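You operate a simulated robot arm through the tools that you are given. There is no shell and no other tool. Be economical: measure what you need, move in short steps, check, and stop when the job is done.

Carry out the task below with a simulated robot arm. There is one attempt and no reset: what you move stays moved.

TASK
Put the blue tag labelled "hold" from the top of the pale bench with a drawer on top of the red canister and the blue tag marked "DRY" on top of the white canister.
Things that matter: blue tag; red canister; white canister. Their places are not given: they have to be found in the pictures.

It is judged by the outcome, as a careful person would: the job done as asked, and still so three seconds after it is handed in. It fails if anything else is knocked over, pushed out of place, dropped, spilled or broken.

THE ROBOT
A 7-joint arm with a two-finger parallel gripper, fixed in place. Base frame: the origin is at the foot of the arm, x ahead of it, y to its left, z up; the work surface is at about z = 0.9. Lengths are in m, angles in degrees, forces in N, time in s.
With the tool pointing down near the work surface it reaches from about 0.24 to 0.68 m from the base axis. Its first joint turns from -66.0 to 66.0 degrees. Payload 2.4 kg.
Tool frame: the origin (TCP) lies between the finger pads and is the grasp point; the fingertips stand 0.03 m ahead of it; z points along the fingers, y is the line along which they close. The gripper opens to 0.094 m. The fingers are 0.028 m wide and 0.01 m thick; the gripper's body (0.05 by 0.096 m) begins 0.055 m behind the TCP.
Orientation is that of the tool frame in the base frame, as [roll, pitch, yaw] about the fixed x, y, z axes, in that order (R = Rz(yaw) Ry(pitch) Rx(roll)). With the fingers straight down and closing along the base's y, the tool's x points along the base's -x, its y along +y and its z along -z.

THE INTERFACE
- The arm moves only by the tool play_rows. Its argument "series" is a list of rows, each a list of 3 entries, a list of its own where there are three numbers: the turn, a rotation vector about the tool's x, y, z in degrees, then the shift along the tool's x, y, z in cm, then the opening, from 0 (shut) to 1 (fully open). In form: [[[wx, wy, wz], [x, y, z], hand], ...]. A call has 1 to 20 rows; each row is the pose to reach, as a shift and turn from the pose commanded when the call began, along the tool's axes at that moment. A row lasts 0.2 s, in which the tool goes at most 0.05 m and 8.6 degrees; a call with a longer step from one row to the next is refused whole, and so is a gripper value outside its range. A pose out of reach is approached as far as the arm can. The call stops where the force on the tool passes 40 N (or 10 N more than at its start, if that is more) or the arm is blocked; 0.2 s more then pass. The fingers move at their own pace (about 0.153 m/s each) and stop on an object; they squeeze with about 23 N. The grip force told is the motor's: it shows also when the fingers shut on nothing. Time passes only in rows, and 0.2 s behind the last, so rows that repeat a pose let the fingers close. It gives the time, the measured TCP pose, the force on the tool (base axes), the opening and the grip force at its end, in the units of the frame above (readings bear some noise).
- Cameras (640 x 400 px; columns grow to the right, rows downward): "scene" is fixed at [0.0353, 0.4688, 1.4556]; the picture's right is [-0.79, -0.62, 0.00], its down [-0.30, 0.38, -0.88] and it looks along [0.54, -0.69, -0.48] (base axes); focal length 305 px, centre (320, 200). "wrist" rides on the gripper at [-0.037, 0, -0.058] in the tool frame; the picture's right is [0.00, -1.00, 0.00], its down [0.97, 0.00, -0.24] and it looks along [0.24, 0.00, 0.97] (tool axes); focal length 218 px, centre (320, 200).
- capture(camera): a new picture of that camera. No time passes.
- probe_pixels(camera, pixels): for up to 12 pixels [column, row] of the newest picture of that camera ("zoom" is the newest enlarged one), the place [x, y, z] in the base frame of the surface seen there, good to about 0.003 m. No time passes.
- close_up(camera, box): a new picture of the part [left, top, right, bottom] of that camera's present view, enlarged. No time passes.
- sign_off(): hands the job in; it is judged then, once.

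Work in short steps. Measure before you move; look again where a grasp or a placing could have gone wrong, and mend it. You have 60 turns and 20 pictures in all, the two below and enlarged ones among them. Open the gripper and draw the arm clear of the work before you hand the job in, unless the task says otherwise; then end with one line.

The tools are called after "Emit:" as a command line: name --argument value ..., lists and objects as JSON in quotes. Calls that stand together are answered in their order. play_rows: Moves the arm, as the interface text tells. Its arguments: {"type":"object","properties":{"series":{"type":"array","items":{"type":"array"}}},"required":["series"]} The other tools are called the same way: capture (camera) takes a picture; probe_pixels (camera, pixels) gives the place of the surface under pixels of a picture; close_up (camera, box) takes an enlarged picture of a part of a camera's view; sign_off () hands the job in.

At the start:

```text
time_s: 0.0
ee_pos: [0.3103, -0.2701, 1.3267]
tcp_rot: [180.0, 0.0, -180.0]
force: [-1.4, 0.5, -1.0]
width: 0.0938
grasp_force: 0.1
```

scene: 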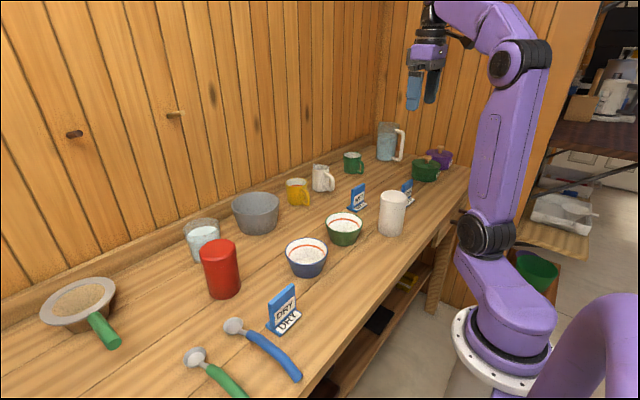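
wrist: 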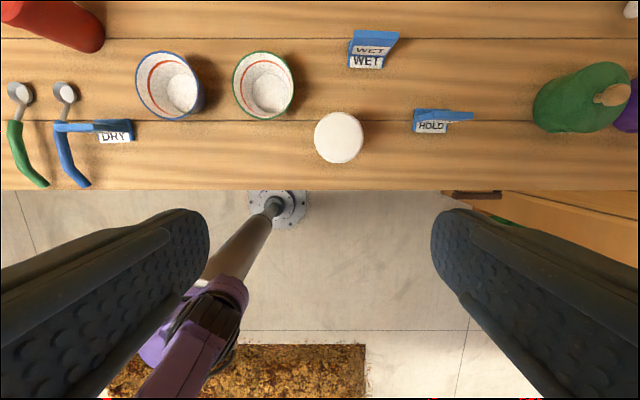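

The wrist picture shows three blue tags: DRY (115,133), WET (368,50) and HOLD (435,122). I'll zoom in on these and probe the objects.

Emit:
close_up --camera "scene" --box '[170, 220, 330, 340]'

Emit:
close_up --camera "scene" --box '[330, 140, 470, 250]'

Emit:
probe_pixels --camera "wrist" --pixels '[[338, 137], [317, 137], [361, 137], [338, 114], [432, 128], [445, 115], [114, 137], [100, 126], [120, 126], [50, 20], [72, 110], [430, 160]]'

Emit:
probe_pixels --camera "scene" --pixels '[[218, 248], [203, 248], [236, 248], [218, 241], [224, 292], [283, 305], [287, 322], [392, 198], [392, 230], [407, 187], [406, 200], [358, 200]]'

```text
3.33 times, centred on (250, 280) of scene
```

zoom: 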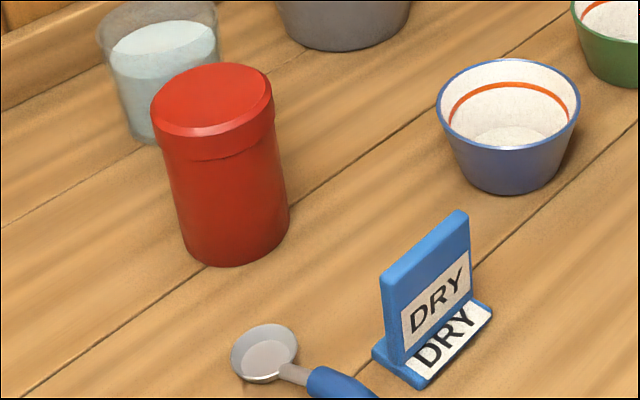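

```text
3.64 times, centred on (400, 195) of scene
```

zoom: 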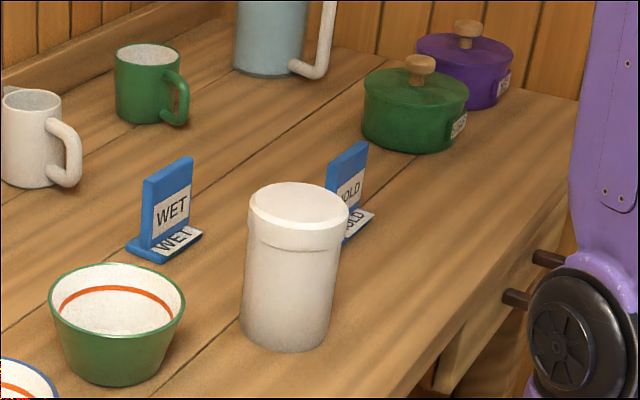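

```text
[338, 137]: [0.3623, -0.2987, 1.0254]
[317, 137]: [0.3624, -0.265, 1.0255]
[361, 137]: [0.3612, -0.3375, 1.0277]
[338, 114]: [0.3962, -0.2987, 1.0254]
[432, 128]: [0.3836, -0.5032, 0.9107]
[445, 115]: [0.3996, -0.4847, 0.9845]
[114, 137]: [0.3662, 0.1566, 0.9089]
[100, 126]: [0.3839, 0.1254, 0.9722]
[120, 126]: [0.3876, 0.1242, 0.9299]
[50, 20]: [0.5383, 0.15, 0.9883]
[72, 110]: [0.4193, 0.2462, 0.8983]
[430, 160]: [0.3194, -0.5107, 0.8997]
```

```text
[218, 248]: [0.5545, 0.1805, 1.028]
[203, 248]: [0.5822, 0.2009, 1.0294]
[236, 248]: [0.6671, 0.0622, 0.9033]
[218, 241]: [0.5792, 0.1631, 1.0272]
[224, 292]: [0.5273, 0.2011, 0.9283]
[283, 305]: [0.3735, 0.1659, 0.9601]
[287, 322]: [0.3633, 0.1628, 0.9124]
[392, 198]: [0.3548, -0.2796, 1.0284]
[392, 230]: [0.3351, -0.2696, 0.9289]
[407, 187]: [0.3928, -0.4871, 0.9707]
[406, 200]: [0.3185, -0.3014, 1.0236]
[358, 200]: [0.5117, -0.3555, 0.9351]
```

Next I zoom the wrist view on each of the two tags to get their outlines.

Emit:
close_up --camera "wrist" --box '[400, 95, 490, 150]'

```text
7.11 times, centred on (445, 122) of wrist
```

zoom: 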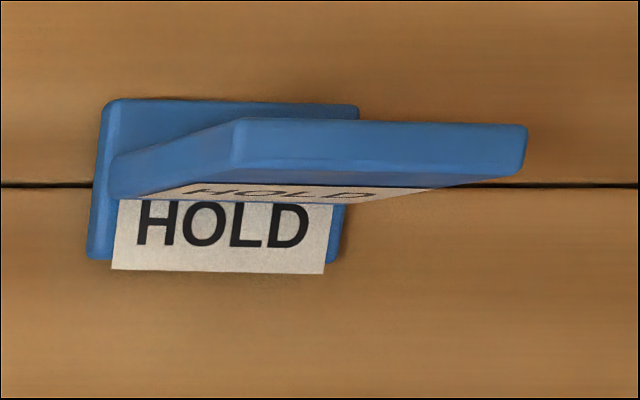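

Emit:
probe_pixels --camera "zoom" --pixels '[[245, 130], [515, 134], [245, 158], [510, 168], [380, 145], [115, 110], [98, 250], [335, 255], [120, 264], [318, 268], [345, 110], [230, 240]]'

Emit:
close_up --camera "wrist" --box '[50, 105, 150, 155]'

```text
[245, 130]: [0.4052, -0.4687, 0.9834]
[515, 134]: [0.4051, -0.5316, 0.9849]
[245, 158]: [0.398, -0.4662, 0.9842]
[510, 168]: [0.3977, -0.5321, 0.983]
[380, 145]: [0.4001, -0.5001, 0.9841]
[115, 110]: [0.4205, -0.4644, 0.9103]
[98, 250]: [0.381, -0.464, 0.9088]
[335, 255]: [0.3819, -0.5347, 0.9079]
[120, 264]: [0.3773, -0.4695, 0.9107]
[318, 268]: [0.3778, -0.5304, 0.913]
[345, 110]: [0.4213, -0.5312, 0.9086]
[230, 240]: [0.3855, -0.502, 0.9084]
```

```text
6.40 times, centred on (100, 130) of wrist
```

zoom: 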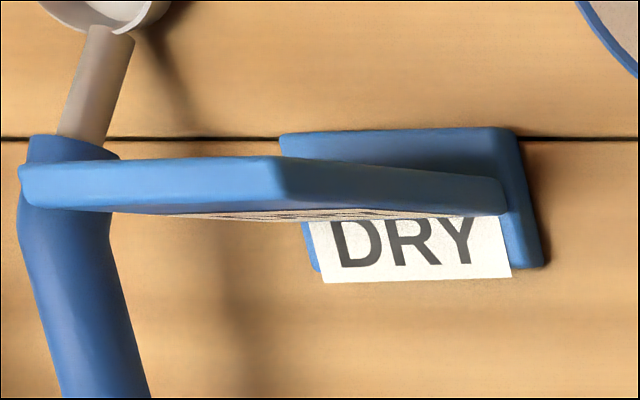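

Emit:
probe_pixels --camera "zoom" --pixels '[[35, 172], [270, 165], [35, 200], [275, 202], [155, 185], [295, 140], [505, 135], [535, 260], [310, 262], [340, 278], [505, 272]]'

Emit:
probe_pixels --camera "wrist" --pixels '[[338, 117], [338, 157], [318, 138], [358, 138]]'

Emit:
probe_pixels --camera "scene" --pixels '[[219, 243], [219, 251], [206, 247], [234, 246], [219, 256], [227, 242], [207, 250], [261, 338], [232, 330], [283, 290]]'

```text
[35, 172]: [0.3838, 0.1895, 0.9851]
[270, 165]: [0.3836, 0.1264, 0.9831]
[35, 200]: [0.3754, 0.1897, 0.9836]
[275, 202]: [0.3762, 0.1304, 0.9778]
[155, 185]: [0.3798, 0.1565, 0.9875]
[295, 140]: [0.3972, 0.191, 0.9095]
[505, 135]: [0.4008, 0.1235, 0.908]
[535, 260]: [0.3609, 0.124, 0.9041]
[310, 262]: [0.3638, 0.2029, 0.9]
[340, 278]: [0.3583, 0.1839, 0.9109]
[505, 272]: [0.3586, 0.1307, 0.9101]
```

```text
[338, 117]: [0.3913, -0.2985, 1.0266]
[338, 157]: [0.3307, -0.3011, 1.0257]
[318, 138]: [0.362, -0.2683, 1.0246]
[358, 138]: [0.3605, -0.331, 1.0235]
```

```text
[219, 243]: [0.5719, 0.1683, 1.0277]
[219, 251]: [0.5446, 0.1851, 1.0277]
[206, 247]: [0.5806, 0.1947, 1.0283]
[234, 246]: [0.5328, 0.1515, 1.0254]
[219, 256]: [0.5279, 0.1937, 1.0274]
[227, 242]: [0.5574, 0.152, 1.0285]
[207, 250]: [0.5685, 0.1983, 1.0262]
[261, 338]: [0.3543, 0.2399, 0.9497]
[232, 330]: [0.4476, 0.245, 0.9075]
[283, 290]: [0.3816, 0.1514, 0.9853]
```

Measured positions:
- **HOLD plate:** centre (0.401,-0.4995), thin along x, top z 0.985.
- **DRY plate:** centre (0.380,0.158).
- **White lid:** (0.362,-0.300), z 1.026.
- **Red lid:** about (0.557,0.18), z 1.028.

I'll turn the gripper so it closes along x and move above HOLD, staying high.

Emit:
play_rows --series '[[[0, 0, 8.18], [-0.83, -2.09, 0], 1], [[0, 0, 16.36], [-1.66, -4.17, 0], 1], [[0, 0, 24.55], [-2.49, -6.26, 0], 1], [[0, 0, 32.73], [-3.32, -8.34, 0], 1], [[0, 0, 40.91], [-4.15, -10.43, 0], 1], [[0, 0, 49.09], [-4.97, -12.51, 0], 1], [[0, 0, 57.27], [-5.8, -14.6, 0], 1], [[0, 0, 65.45], [-6.63, -16.68, 0], 1], [[0, 0, 73.64], [-7.46, -18.77, 0], 1], [[0, 0, 81.82], [-8.29, -20.85, 0], 1], [[0, 0, 90], [-9.1, -22.94, 0], 1], [[0, 0, 90], [-9.1, -22.94, 4], 1], [[0, 0, 90], [-9.1, -22.94, 8], 1], [[0, 0, 90], [-9.1, -22.94, 12], 1], [[0, 0, 90], [-9.1, -22.94, 16], 1], [[0, 0, 90], [-9.1, -22.94, 20], 1], [[0, 0, 90], [-9.1, -22.94, 22.67], 1], [[0, 0, 90], [-9.1, -22.94, 22.67], 1]]'

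Emit:
capture --camera "wrist"

```text
time_s: 3.8
ee_pos: [0.4029, -0.4992, 1.0993]
tcp_rot: [-179.9, 0.0, 89.9]
force: [-0.4, 0.7, 0.0]
width: 0.0942
grasp_force: 0.0
out of reach, approached as far as the arm can: row 4, 5, 6, 7, 8, 9, 10, 11, 12, 13, 14, 15
```

```text
13 pictures are left
```

wrist: 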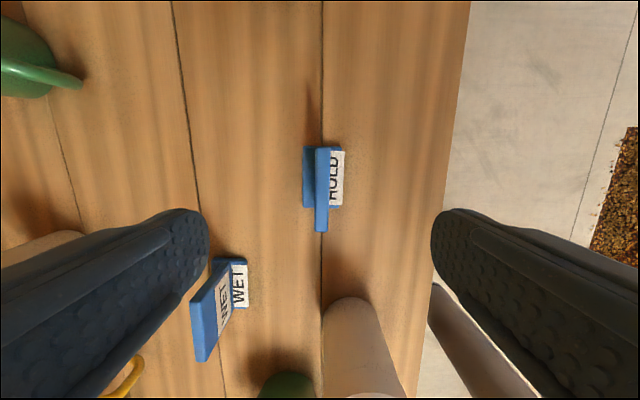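

The tag sits centred between the fingers (column 321). I'll descend to z≈0.962 and close.

Emit:
play_rows --series '[[[0, 0, 0], [0, 0, 4], 1], [[0, 0, 0], [0, 0, 8], 1], [[0, 0, 0], [0, 0, 11], 1], [[0, 0, 0], [0, 0, 13.8], 1], [[0, 0, 0], [0, 0, 13.8], 1], [[0, 0, 0], [0, 0, 13.8], 0.5], [[0, 0, 0], [0, 0, 13.8], 0.2], [[0, 0, 0], [0, 0, 13.8], 0], [[0, 0, 0], [0, 0, 13.8], 0], [[0, 0, 0], [0, 0, 13.8], 0]]'

```text
time_s: 6.0
ee_pos: [0.4021, -0.4982, 0.9611]
tcp_rot: [-180.0, 0.0, 90.0]
force: [-0.2, 0.0, 0.2]
width: 0.0159
grasp_force: 22.5
```

The tag is gripped (width 0.016, 22 N). I'll lift straight up to z 1.13 and check.

Emit:
play_rows --series '[[[0, 0, 0], [0, 0, -2], 0], [[0, 0, 0], [0, 0, -5], 0], [[0, 0, 0], [0, 0, -9], 0], [[0, 0, 0], [0, 0, -13], 0], [[0, 0, 0], [0, 0, -16.8], 0], [[0, 0, 0], [0, 0, -16.8], 0]]'

Emit:
capture --camera "scene"

```text
time_s: 7.4
ee_pos: [0.4022, -0.4993, 1.1288]
tcp_rot: [-180.0, 0.0, 90.0]
force: [0.4, 0.6, -0.7]
width: 0.0158
grasp_force: 23.4
```

```text
12 pictures are left
```

scene: 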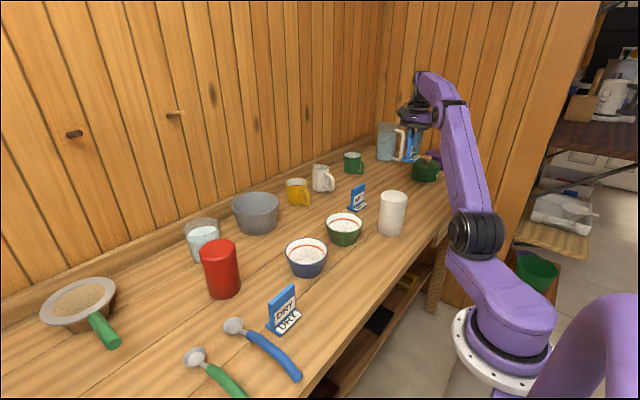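

The tag is held and the bench is undisturbed. I'll carry it at z 1.13 to above the red lid.

Emit:
play_rows --series '[[[0, 0, 0], [4.25, 0.97, 0], 0], [[0, 0, 0], [8.49, 1.95, 0], 0], [[0, 0, 0], [12.74, 2.92, 0], 0], [[0, 0, 0], [16.99, 3.9, 0], 0], [[0, 0, 0], [21.23, 4.87, 0], 0], [[0, 0, 0], [25.48, 5.84, 0], 0], [[0, 0, 0], [29.73, 6.82, 0], 0], [[0, 0, 0], [33.98, 7.79, 0], 0], [[0, 0, 0], [38.22, 8.76, 0], 0], [[0, 0, 0], [42.47, 9.74, 0], 0], [[0, 0, 0], [46.72, 10.71, 0], 0], [[0, 0, 0], [50.96, 11.69, 0], 0], [[0, 0, 0], [55.21, 12.66, 0], 0], [[0, 0, 0], [59.46, 13.63, 0], 0], [[0, 0, 0], [63.7, 14.61, 0], 0], [[0, 0, 0], [67.95, 15.58, 0], 0], [[0, 0, 0], [67.95, 15.58, 0], 0]]'

Emit:
close_up --camera "scene" --box '[140, 150, 300, 310]'

Emit:
capture --camera "wrist"

```text
time_s: 11.0
ee_pos: [0.5586, 0.1798, 1.1274]
tcp_rot: [-180.0, 0.0, 90.1]
force: [0.1, 0.3, -0.1]
width: 0.0158
grasp_force: 23.1
```

```text
2.50 times, centred on (220, 230) of scene
```

zoom: 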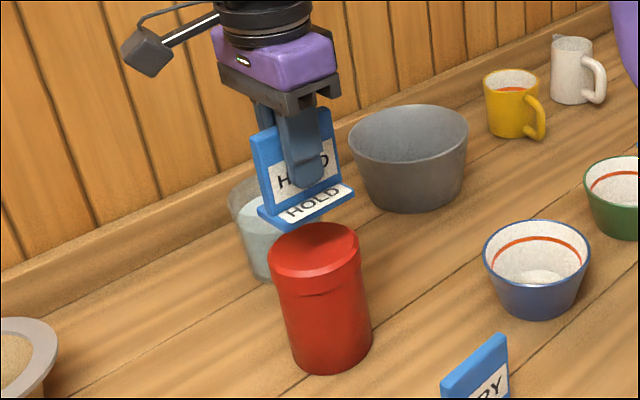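

```text
10 pictures are left
```

wrist: 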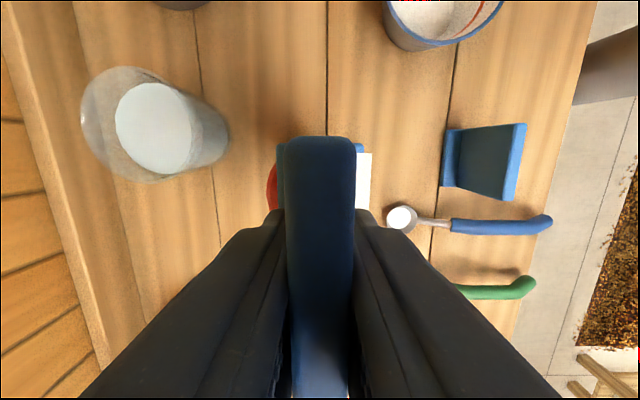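

The tag is over the red lid. I'll probe the lid edges in the zoom to check centring before lowering.

Emit:
probe_pixels --camera "zoom" --pixels '[[273, 258], [355, 240], [295, 270], [335, 264], [315, 248], [295, 235], [315, 228], [340, 228], [278, 245], [265, 215], [350, 190], [275, 226]]'

```text
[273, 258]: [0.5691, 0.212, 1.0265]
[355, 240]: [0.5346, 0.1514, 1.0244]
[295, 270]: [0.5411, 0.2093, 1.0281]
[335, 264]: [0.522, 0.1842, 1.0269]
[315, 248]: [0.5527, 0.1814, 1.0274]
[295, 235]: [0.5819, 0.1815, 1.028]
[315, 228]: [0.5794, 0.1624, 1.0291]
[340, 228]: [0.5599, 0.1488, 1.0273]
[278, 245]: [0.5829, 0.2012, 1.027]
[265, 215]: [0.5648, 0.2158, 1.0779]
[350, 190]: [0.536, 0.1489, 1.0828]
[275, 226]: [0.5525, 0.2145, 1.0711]
```

The lid fits a centre of (0.556,0.181), so the tag is well centred. I'll lower gently toward contact, about 4 cm down.

Emit:
play_rows --series '[[[0, 0, 0], [0, -0.1, 2], 0], [[0, 0, 0], [0, -0.1, 3.2], 0], [[0, 0, 0], [0, -0.1, 3.6], 0], [[0, 0, 0], [0, -0.1, 3.8], 0], [[0, 0, 0], [0, -0.1, 3.9], 0], [[0, 0, 0], [0, -0.1, 3.9], 0]]'

Emit:
close_up --camera "scene" --box '[180, 190, 260, 270]'

```text
time_s: 12.4
ee_pos: [0.5567, 0.1799, 1.0893]
tcp_rot: [-180.0, -0.1, 90.1]
force: [0.8, 0.5, -0.5]
width: 0.016
grasp_force: 23.2
```

```text
5.00 times, centred on (220, 230) of scene
```

zoom: 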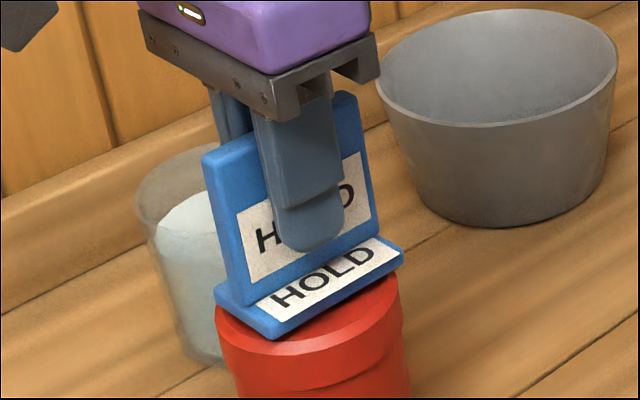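

No contact force yet. I'll go down in 1 mm steps until contact shows.

Emit:
play_rows --series '[[[0, 0, 0], [0, 0, 0.1], 0], [[0, 0, 0], [0, 0, 0.2], 0], [[0, 0, 0], [0, 0, 0.2], 0]]'

```text
time_s: 13.2
ee_pos: [0.5565, 0.1798, 1.0888]
tcp_rot: [-180.0, 0.0, 90.1]
force: [0.3, -0.6, -0.3]
width: 0.0156
grasp_force: 23.4
```

Emit:
play_rows --series '[[[0, 0, 0], [0, 0, 0.1], 0], [[0, 0, 0], [0, 0, 0.2], 0], [[0, 0, 0], [0, 0, 0.2], 0]]'

```text
time_s: 14.0
ee_pos: [0.558, 0.1808, 1.0859]
tcp_rot: [180.0, 0.0, 90.0]
force: [-0.3, 0.5, 0.1]
width: 0.0158
grasp_force: 22.7
```

Still no force, so I continue down slowly.

Emit:
play_rows --series '[[[0, 0, 0], [0, 0, 0.1], 0], [[0, 0, 0], [0, 0, 0.15], 0], [[0, 0, 0], [0, 0, 0.15], 0]]'

Emit:
close_up --camera "scene" --box '[195, 225, 245, 265]'

```text
time_s: 14.8
ee_pos: [0.5563, 0.1807, 1.0864]
tcp_rot: [179.9, -0.1, 89.9]
force: [-2.3, 0.1, 10.9]
width: 0.0161
grasp_force: 22.9
```

```text
10.00 times, centred on (220, 245) of scene
```

zoom: 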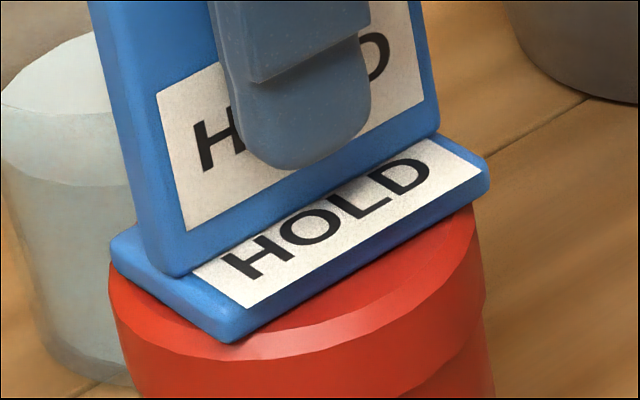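

Contact is made (11 N) and the tag sits flat on the lid. I'll release and rise.

Emit:
play_rows --series '[[[0, 0, 0], [0, 0, -0.05], 0], [[0, 0, 0], [0, 0, -0.05], 0.25], [[0, 0, 0], [0, 0, -0.05], 0.5], [[0, 0, 0], [0, 0, -0.05], 0.7], [[0, 0, 0], [0, 0, -0.05], 0.7], [[0, 0, 0], [0, 0, -2], 0.7], [[0, 0, 0], [0, 0, -5], 0.7], [[0, 0, 0], [0, 0, -8], 0.7], [[0, 0, 0], [0, 0, -10.5], 0.7], [[0, 0, 0], [0, 0, -10.5], 0.7]]'

Emit:
close_up --camera "scene" --box '[140, 150, 320, 330]'

```text
time_s: 17.0
ee_pos: [0.5579, 0.179, 1.1892]
tcp_rot: [-180.0, 0.0, 90.0]
force: [0.0, 0.3, 0.0]
width: 0.066
grasp_force: 0.0
```

```text
2.22 times, centred on (230, 240) of scene
```

zoom: 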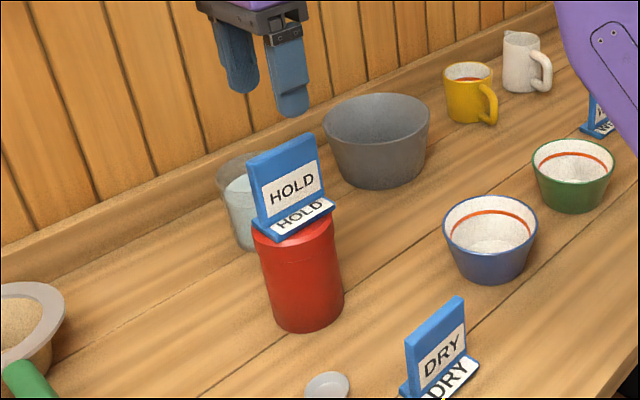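

HOLD stands centred on the red canister. Next I move laterally to above DRY at (0.380,0.158), then part way down.

Emit:
play_rows --series '[[[0, 0, 0], [-0.5, -4.4, 0], 1], [[0, 0, 0], [-1.1, -8.8, 0], 1], [[0, 0, 0], [-1.6, -13.2, 0], 1], [[0, 0, 0], [-2.2, -17.6, 0], 1], [[0, 0, 0], [-2.2, -17.64, 4], 1], [[0, 0, 0], [-2.2, -17.64, 8], 1], [[0, 0, 0], [-2.2, -17.64, 10], 1], [[0, 0, 0], [-2.2, -17.64, 10], 1]]'

Emit:
capture --camera "wrist"

```text
time_s: 18.8
ee_pos: [0.3821, 0.1586, 1.0884]
tcp_rot: [-180.0, 0.0, 90.0]
force: [-0.5, -0.2, -0.3]
width: 0.0941
grasp_force: 0.0
```

```text
6 pictures are left
```

wrist: 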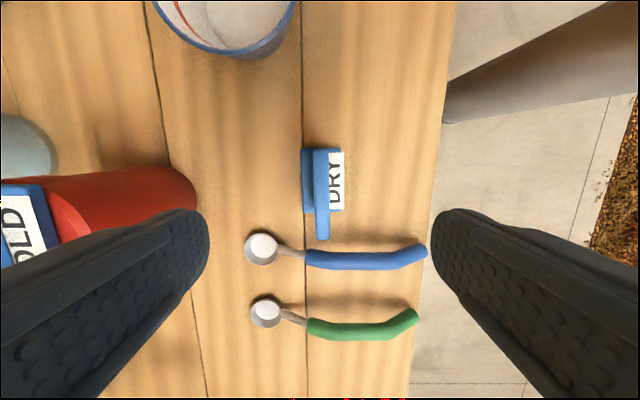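

DRY is centred between the fingers and the spoons are clear. I'll descend, grip and lift.

Emit:
play_rows --series '[[[0, 0, 0], [0, 0, 4], 1], [[0, 0, 0], [0, 0, 8], 1], [[0, 0, 0], [0, 0, 11], 1], [[0, 0, 0], [0, 0, 12.85], 1], [[0, 0, 0], [0, 0, 12.85], 1], [[0, 0, 0], [0, 0, 12.85], 0.5], [[0, 0, 0], [0, 0, 12.85], 0.2], [[0, 0, 0], [0, 0, 12.85], 0], [[0, 0, 0], [0, 0, 12.85], 0], [[0, 0, 0], [0, 0, 12.85], 0], [[0, 0, 0], [0, 0, 11], 0], [[0, 0, 0], [0, 0, 8], 0], [[0, 0, 0], [0, 0, 4], 0], [[0, 0, 0], [0, 0, 0], 0], [[0, 0, 0], [0, 0, -4], 0], [[0, 0, 0], [0, 0, -4], 0]]'

```text
time_s: 22.2
ee_pos: [0.3797, 0.1593, 1.1282]
tcp_rot: [180.0, 0.1, 90.0]
force: [0.6, -0.2, -1.5]
width: 0.0158
grasp_force: 22.4
```

DRY is gripped and lifted. I'll carry it to above the white lid at z 1.13.

Emit:
play_rows --series '[[[0, 0, 0], [-4.16, -0.17, 0], 0], [[0, 0, 0], [-8.33, -0.34, 0], 0], [[0, 0, 0], [-12.49, -0.5, 0], 0], [[0, 0, 0], [-16.65, -0.67, 0], 0], [[0, 0, 0], [-20.82, -0.84, 0], 0], [[0, 0, 0], [-24.98, -1.0, 0], 0], [[0, 0, 0], [-29.15, -1.17, 0], 0], [[0, 0, 0], [-33.3, -1.34, 0], 0], [[0, 0, 0], [-37.47, -1.5, 0], 0], [[0, 0, 0], [-41.64, -1.67, 0], 0], [[0, 0, 0], [-45.8, -1.8, 0], 0], [[0, 0, 0], [-45.8, -1.8, 0], 0]]'

Emit:
close_up --camera "scene" --box '[340, 130, 450, 240]'

```text
time_s: 24.8
ee_pos: [0.3626, -0.3029, 1.1316]
tcp_rot: [180.0, 0.0, 90.0]
force: [-0.1, 0.1, 0.0]
width: 0.016
grasp_force: 22.6
```

```text
3.64 times, centred on (395, 185) of scene
```

zoom: 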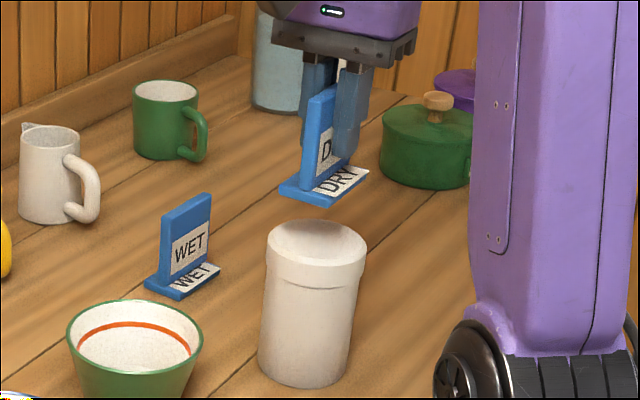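

Looks aligned. I'll lower until near contact, expected around 4.3 cm down.

Emit:
play_rows --series '[[[0, 0, 0], [0, 0, 2], 0], [[0, 0, 0], [0, 0, 3.4], 0], [[0, 0, 0], [0, 0, 3.9], 0], [[0, 0, 0], [0, 0, 4.1], 0], [[0, 0, 0], [0, 0, 4.2], 0], [[0, 0, 0], [0, 0, 4.2], 0]]'

Emit:
close_up --camera "scene" --box '[365, 150, 425, 210]'

```text
time_s: 26.2
ee_pos: [0.3629, -0.3003, 1.0875]
tcp_rot: [180.0, 0.0, 90.1]
force: [0.9, 0.2, -0.6]
width: 0.0159
grasp_force: 23.0
```

```text
6.67 times, centred on (395, 180) of scene
```

zoom: 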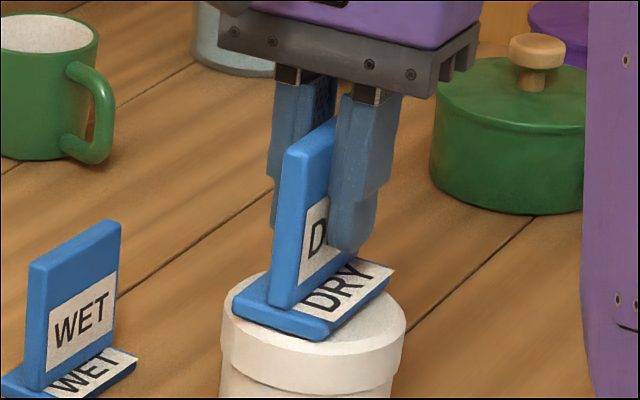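

Emit:
play_rows --series '[[[0, 0, 0], [0, 0, 0.1], 0], [[0, 0, 0], [0, 0, 0.2], 0], [[0, 0, 0], [0, 0, 0.2], 0]]'

```text
time_s: 27.0
ee_pos: [0.3624, -0.3004, 1.0852]
tcp_rot: [179.9, 0.1, 90.0]
force: [-2.3, 1.4, 15.0]
width: 0.0159
grasp_force: 22.6
```

Contact at 15 N. I'll release and rise.

Emit:
play_rows --series '[[[0, 0, 0], [0, 0, -0.08], 0], [[0, 0, 0], [0, 0, -0.08], 0.25], [[0, 0, 0], [0, 0, -0.08], 0.5], [[0, 0, 0], [0, 0, -0.08], 0.7], [[0, 0, 0], [0, 0, -0.08], 0.7], [[0, 0, 0], [0, 0, -2], 0.7], [[0, 0, 0], [0, 0, -5], 0.7], [[0, 0, 0], [0, 0, -9], 0.8], [[0, 0, 0], [0, 0, -13], 1], [[0, 0, 0], [0, 0, -17], 1], [[0, 0, 0], [0, 0, -17], 1]]'

Emit:
capture --camera "scene"

Emit:
capture --camera "wrist"

```text
time_s: 29.4
ee_pos: [0.3626, -0.3009, 1.2559]
tcp_rot: [-179.9, 0.0, 90.1]
force: [0.6, -0.4, -0.9]
width: 0.0942
grasp_force: 0.1
```

```text
3 pictures are left
```

scene: 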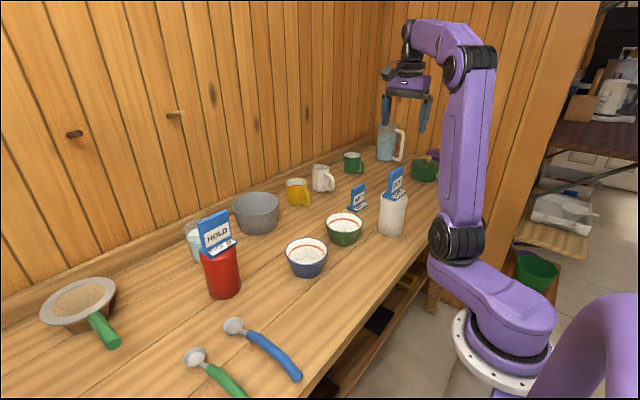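

```text
2 pictures are left
```

wrist: 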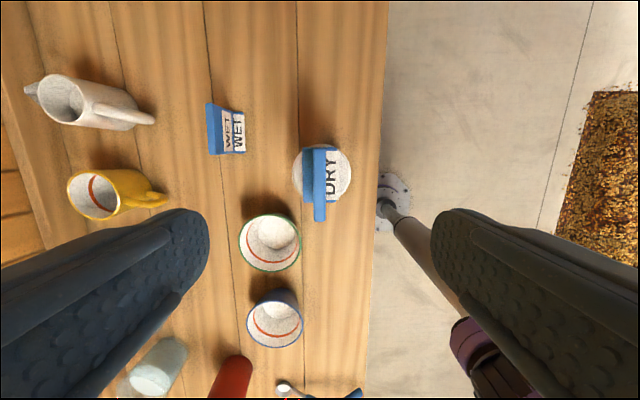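

Both tags stand centred on their lids, nothing else has moved, and the arm is clear, so I hand in.

Emit:
sign_off

```text
The job is handed in.
```

The "hold" tag is standing on the red canister and the "DRY" tag on the white canister, with nothing else on the bench moved.
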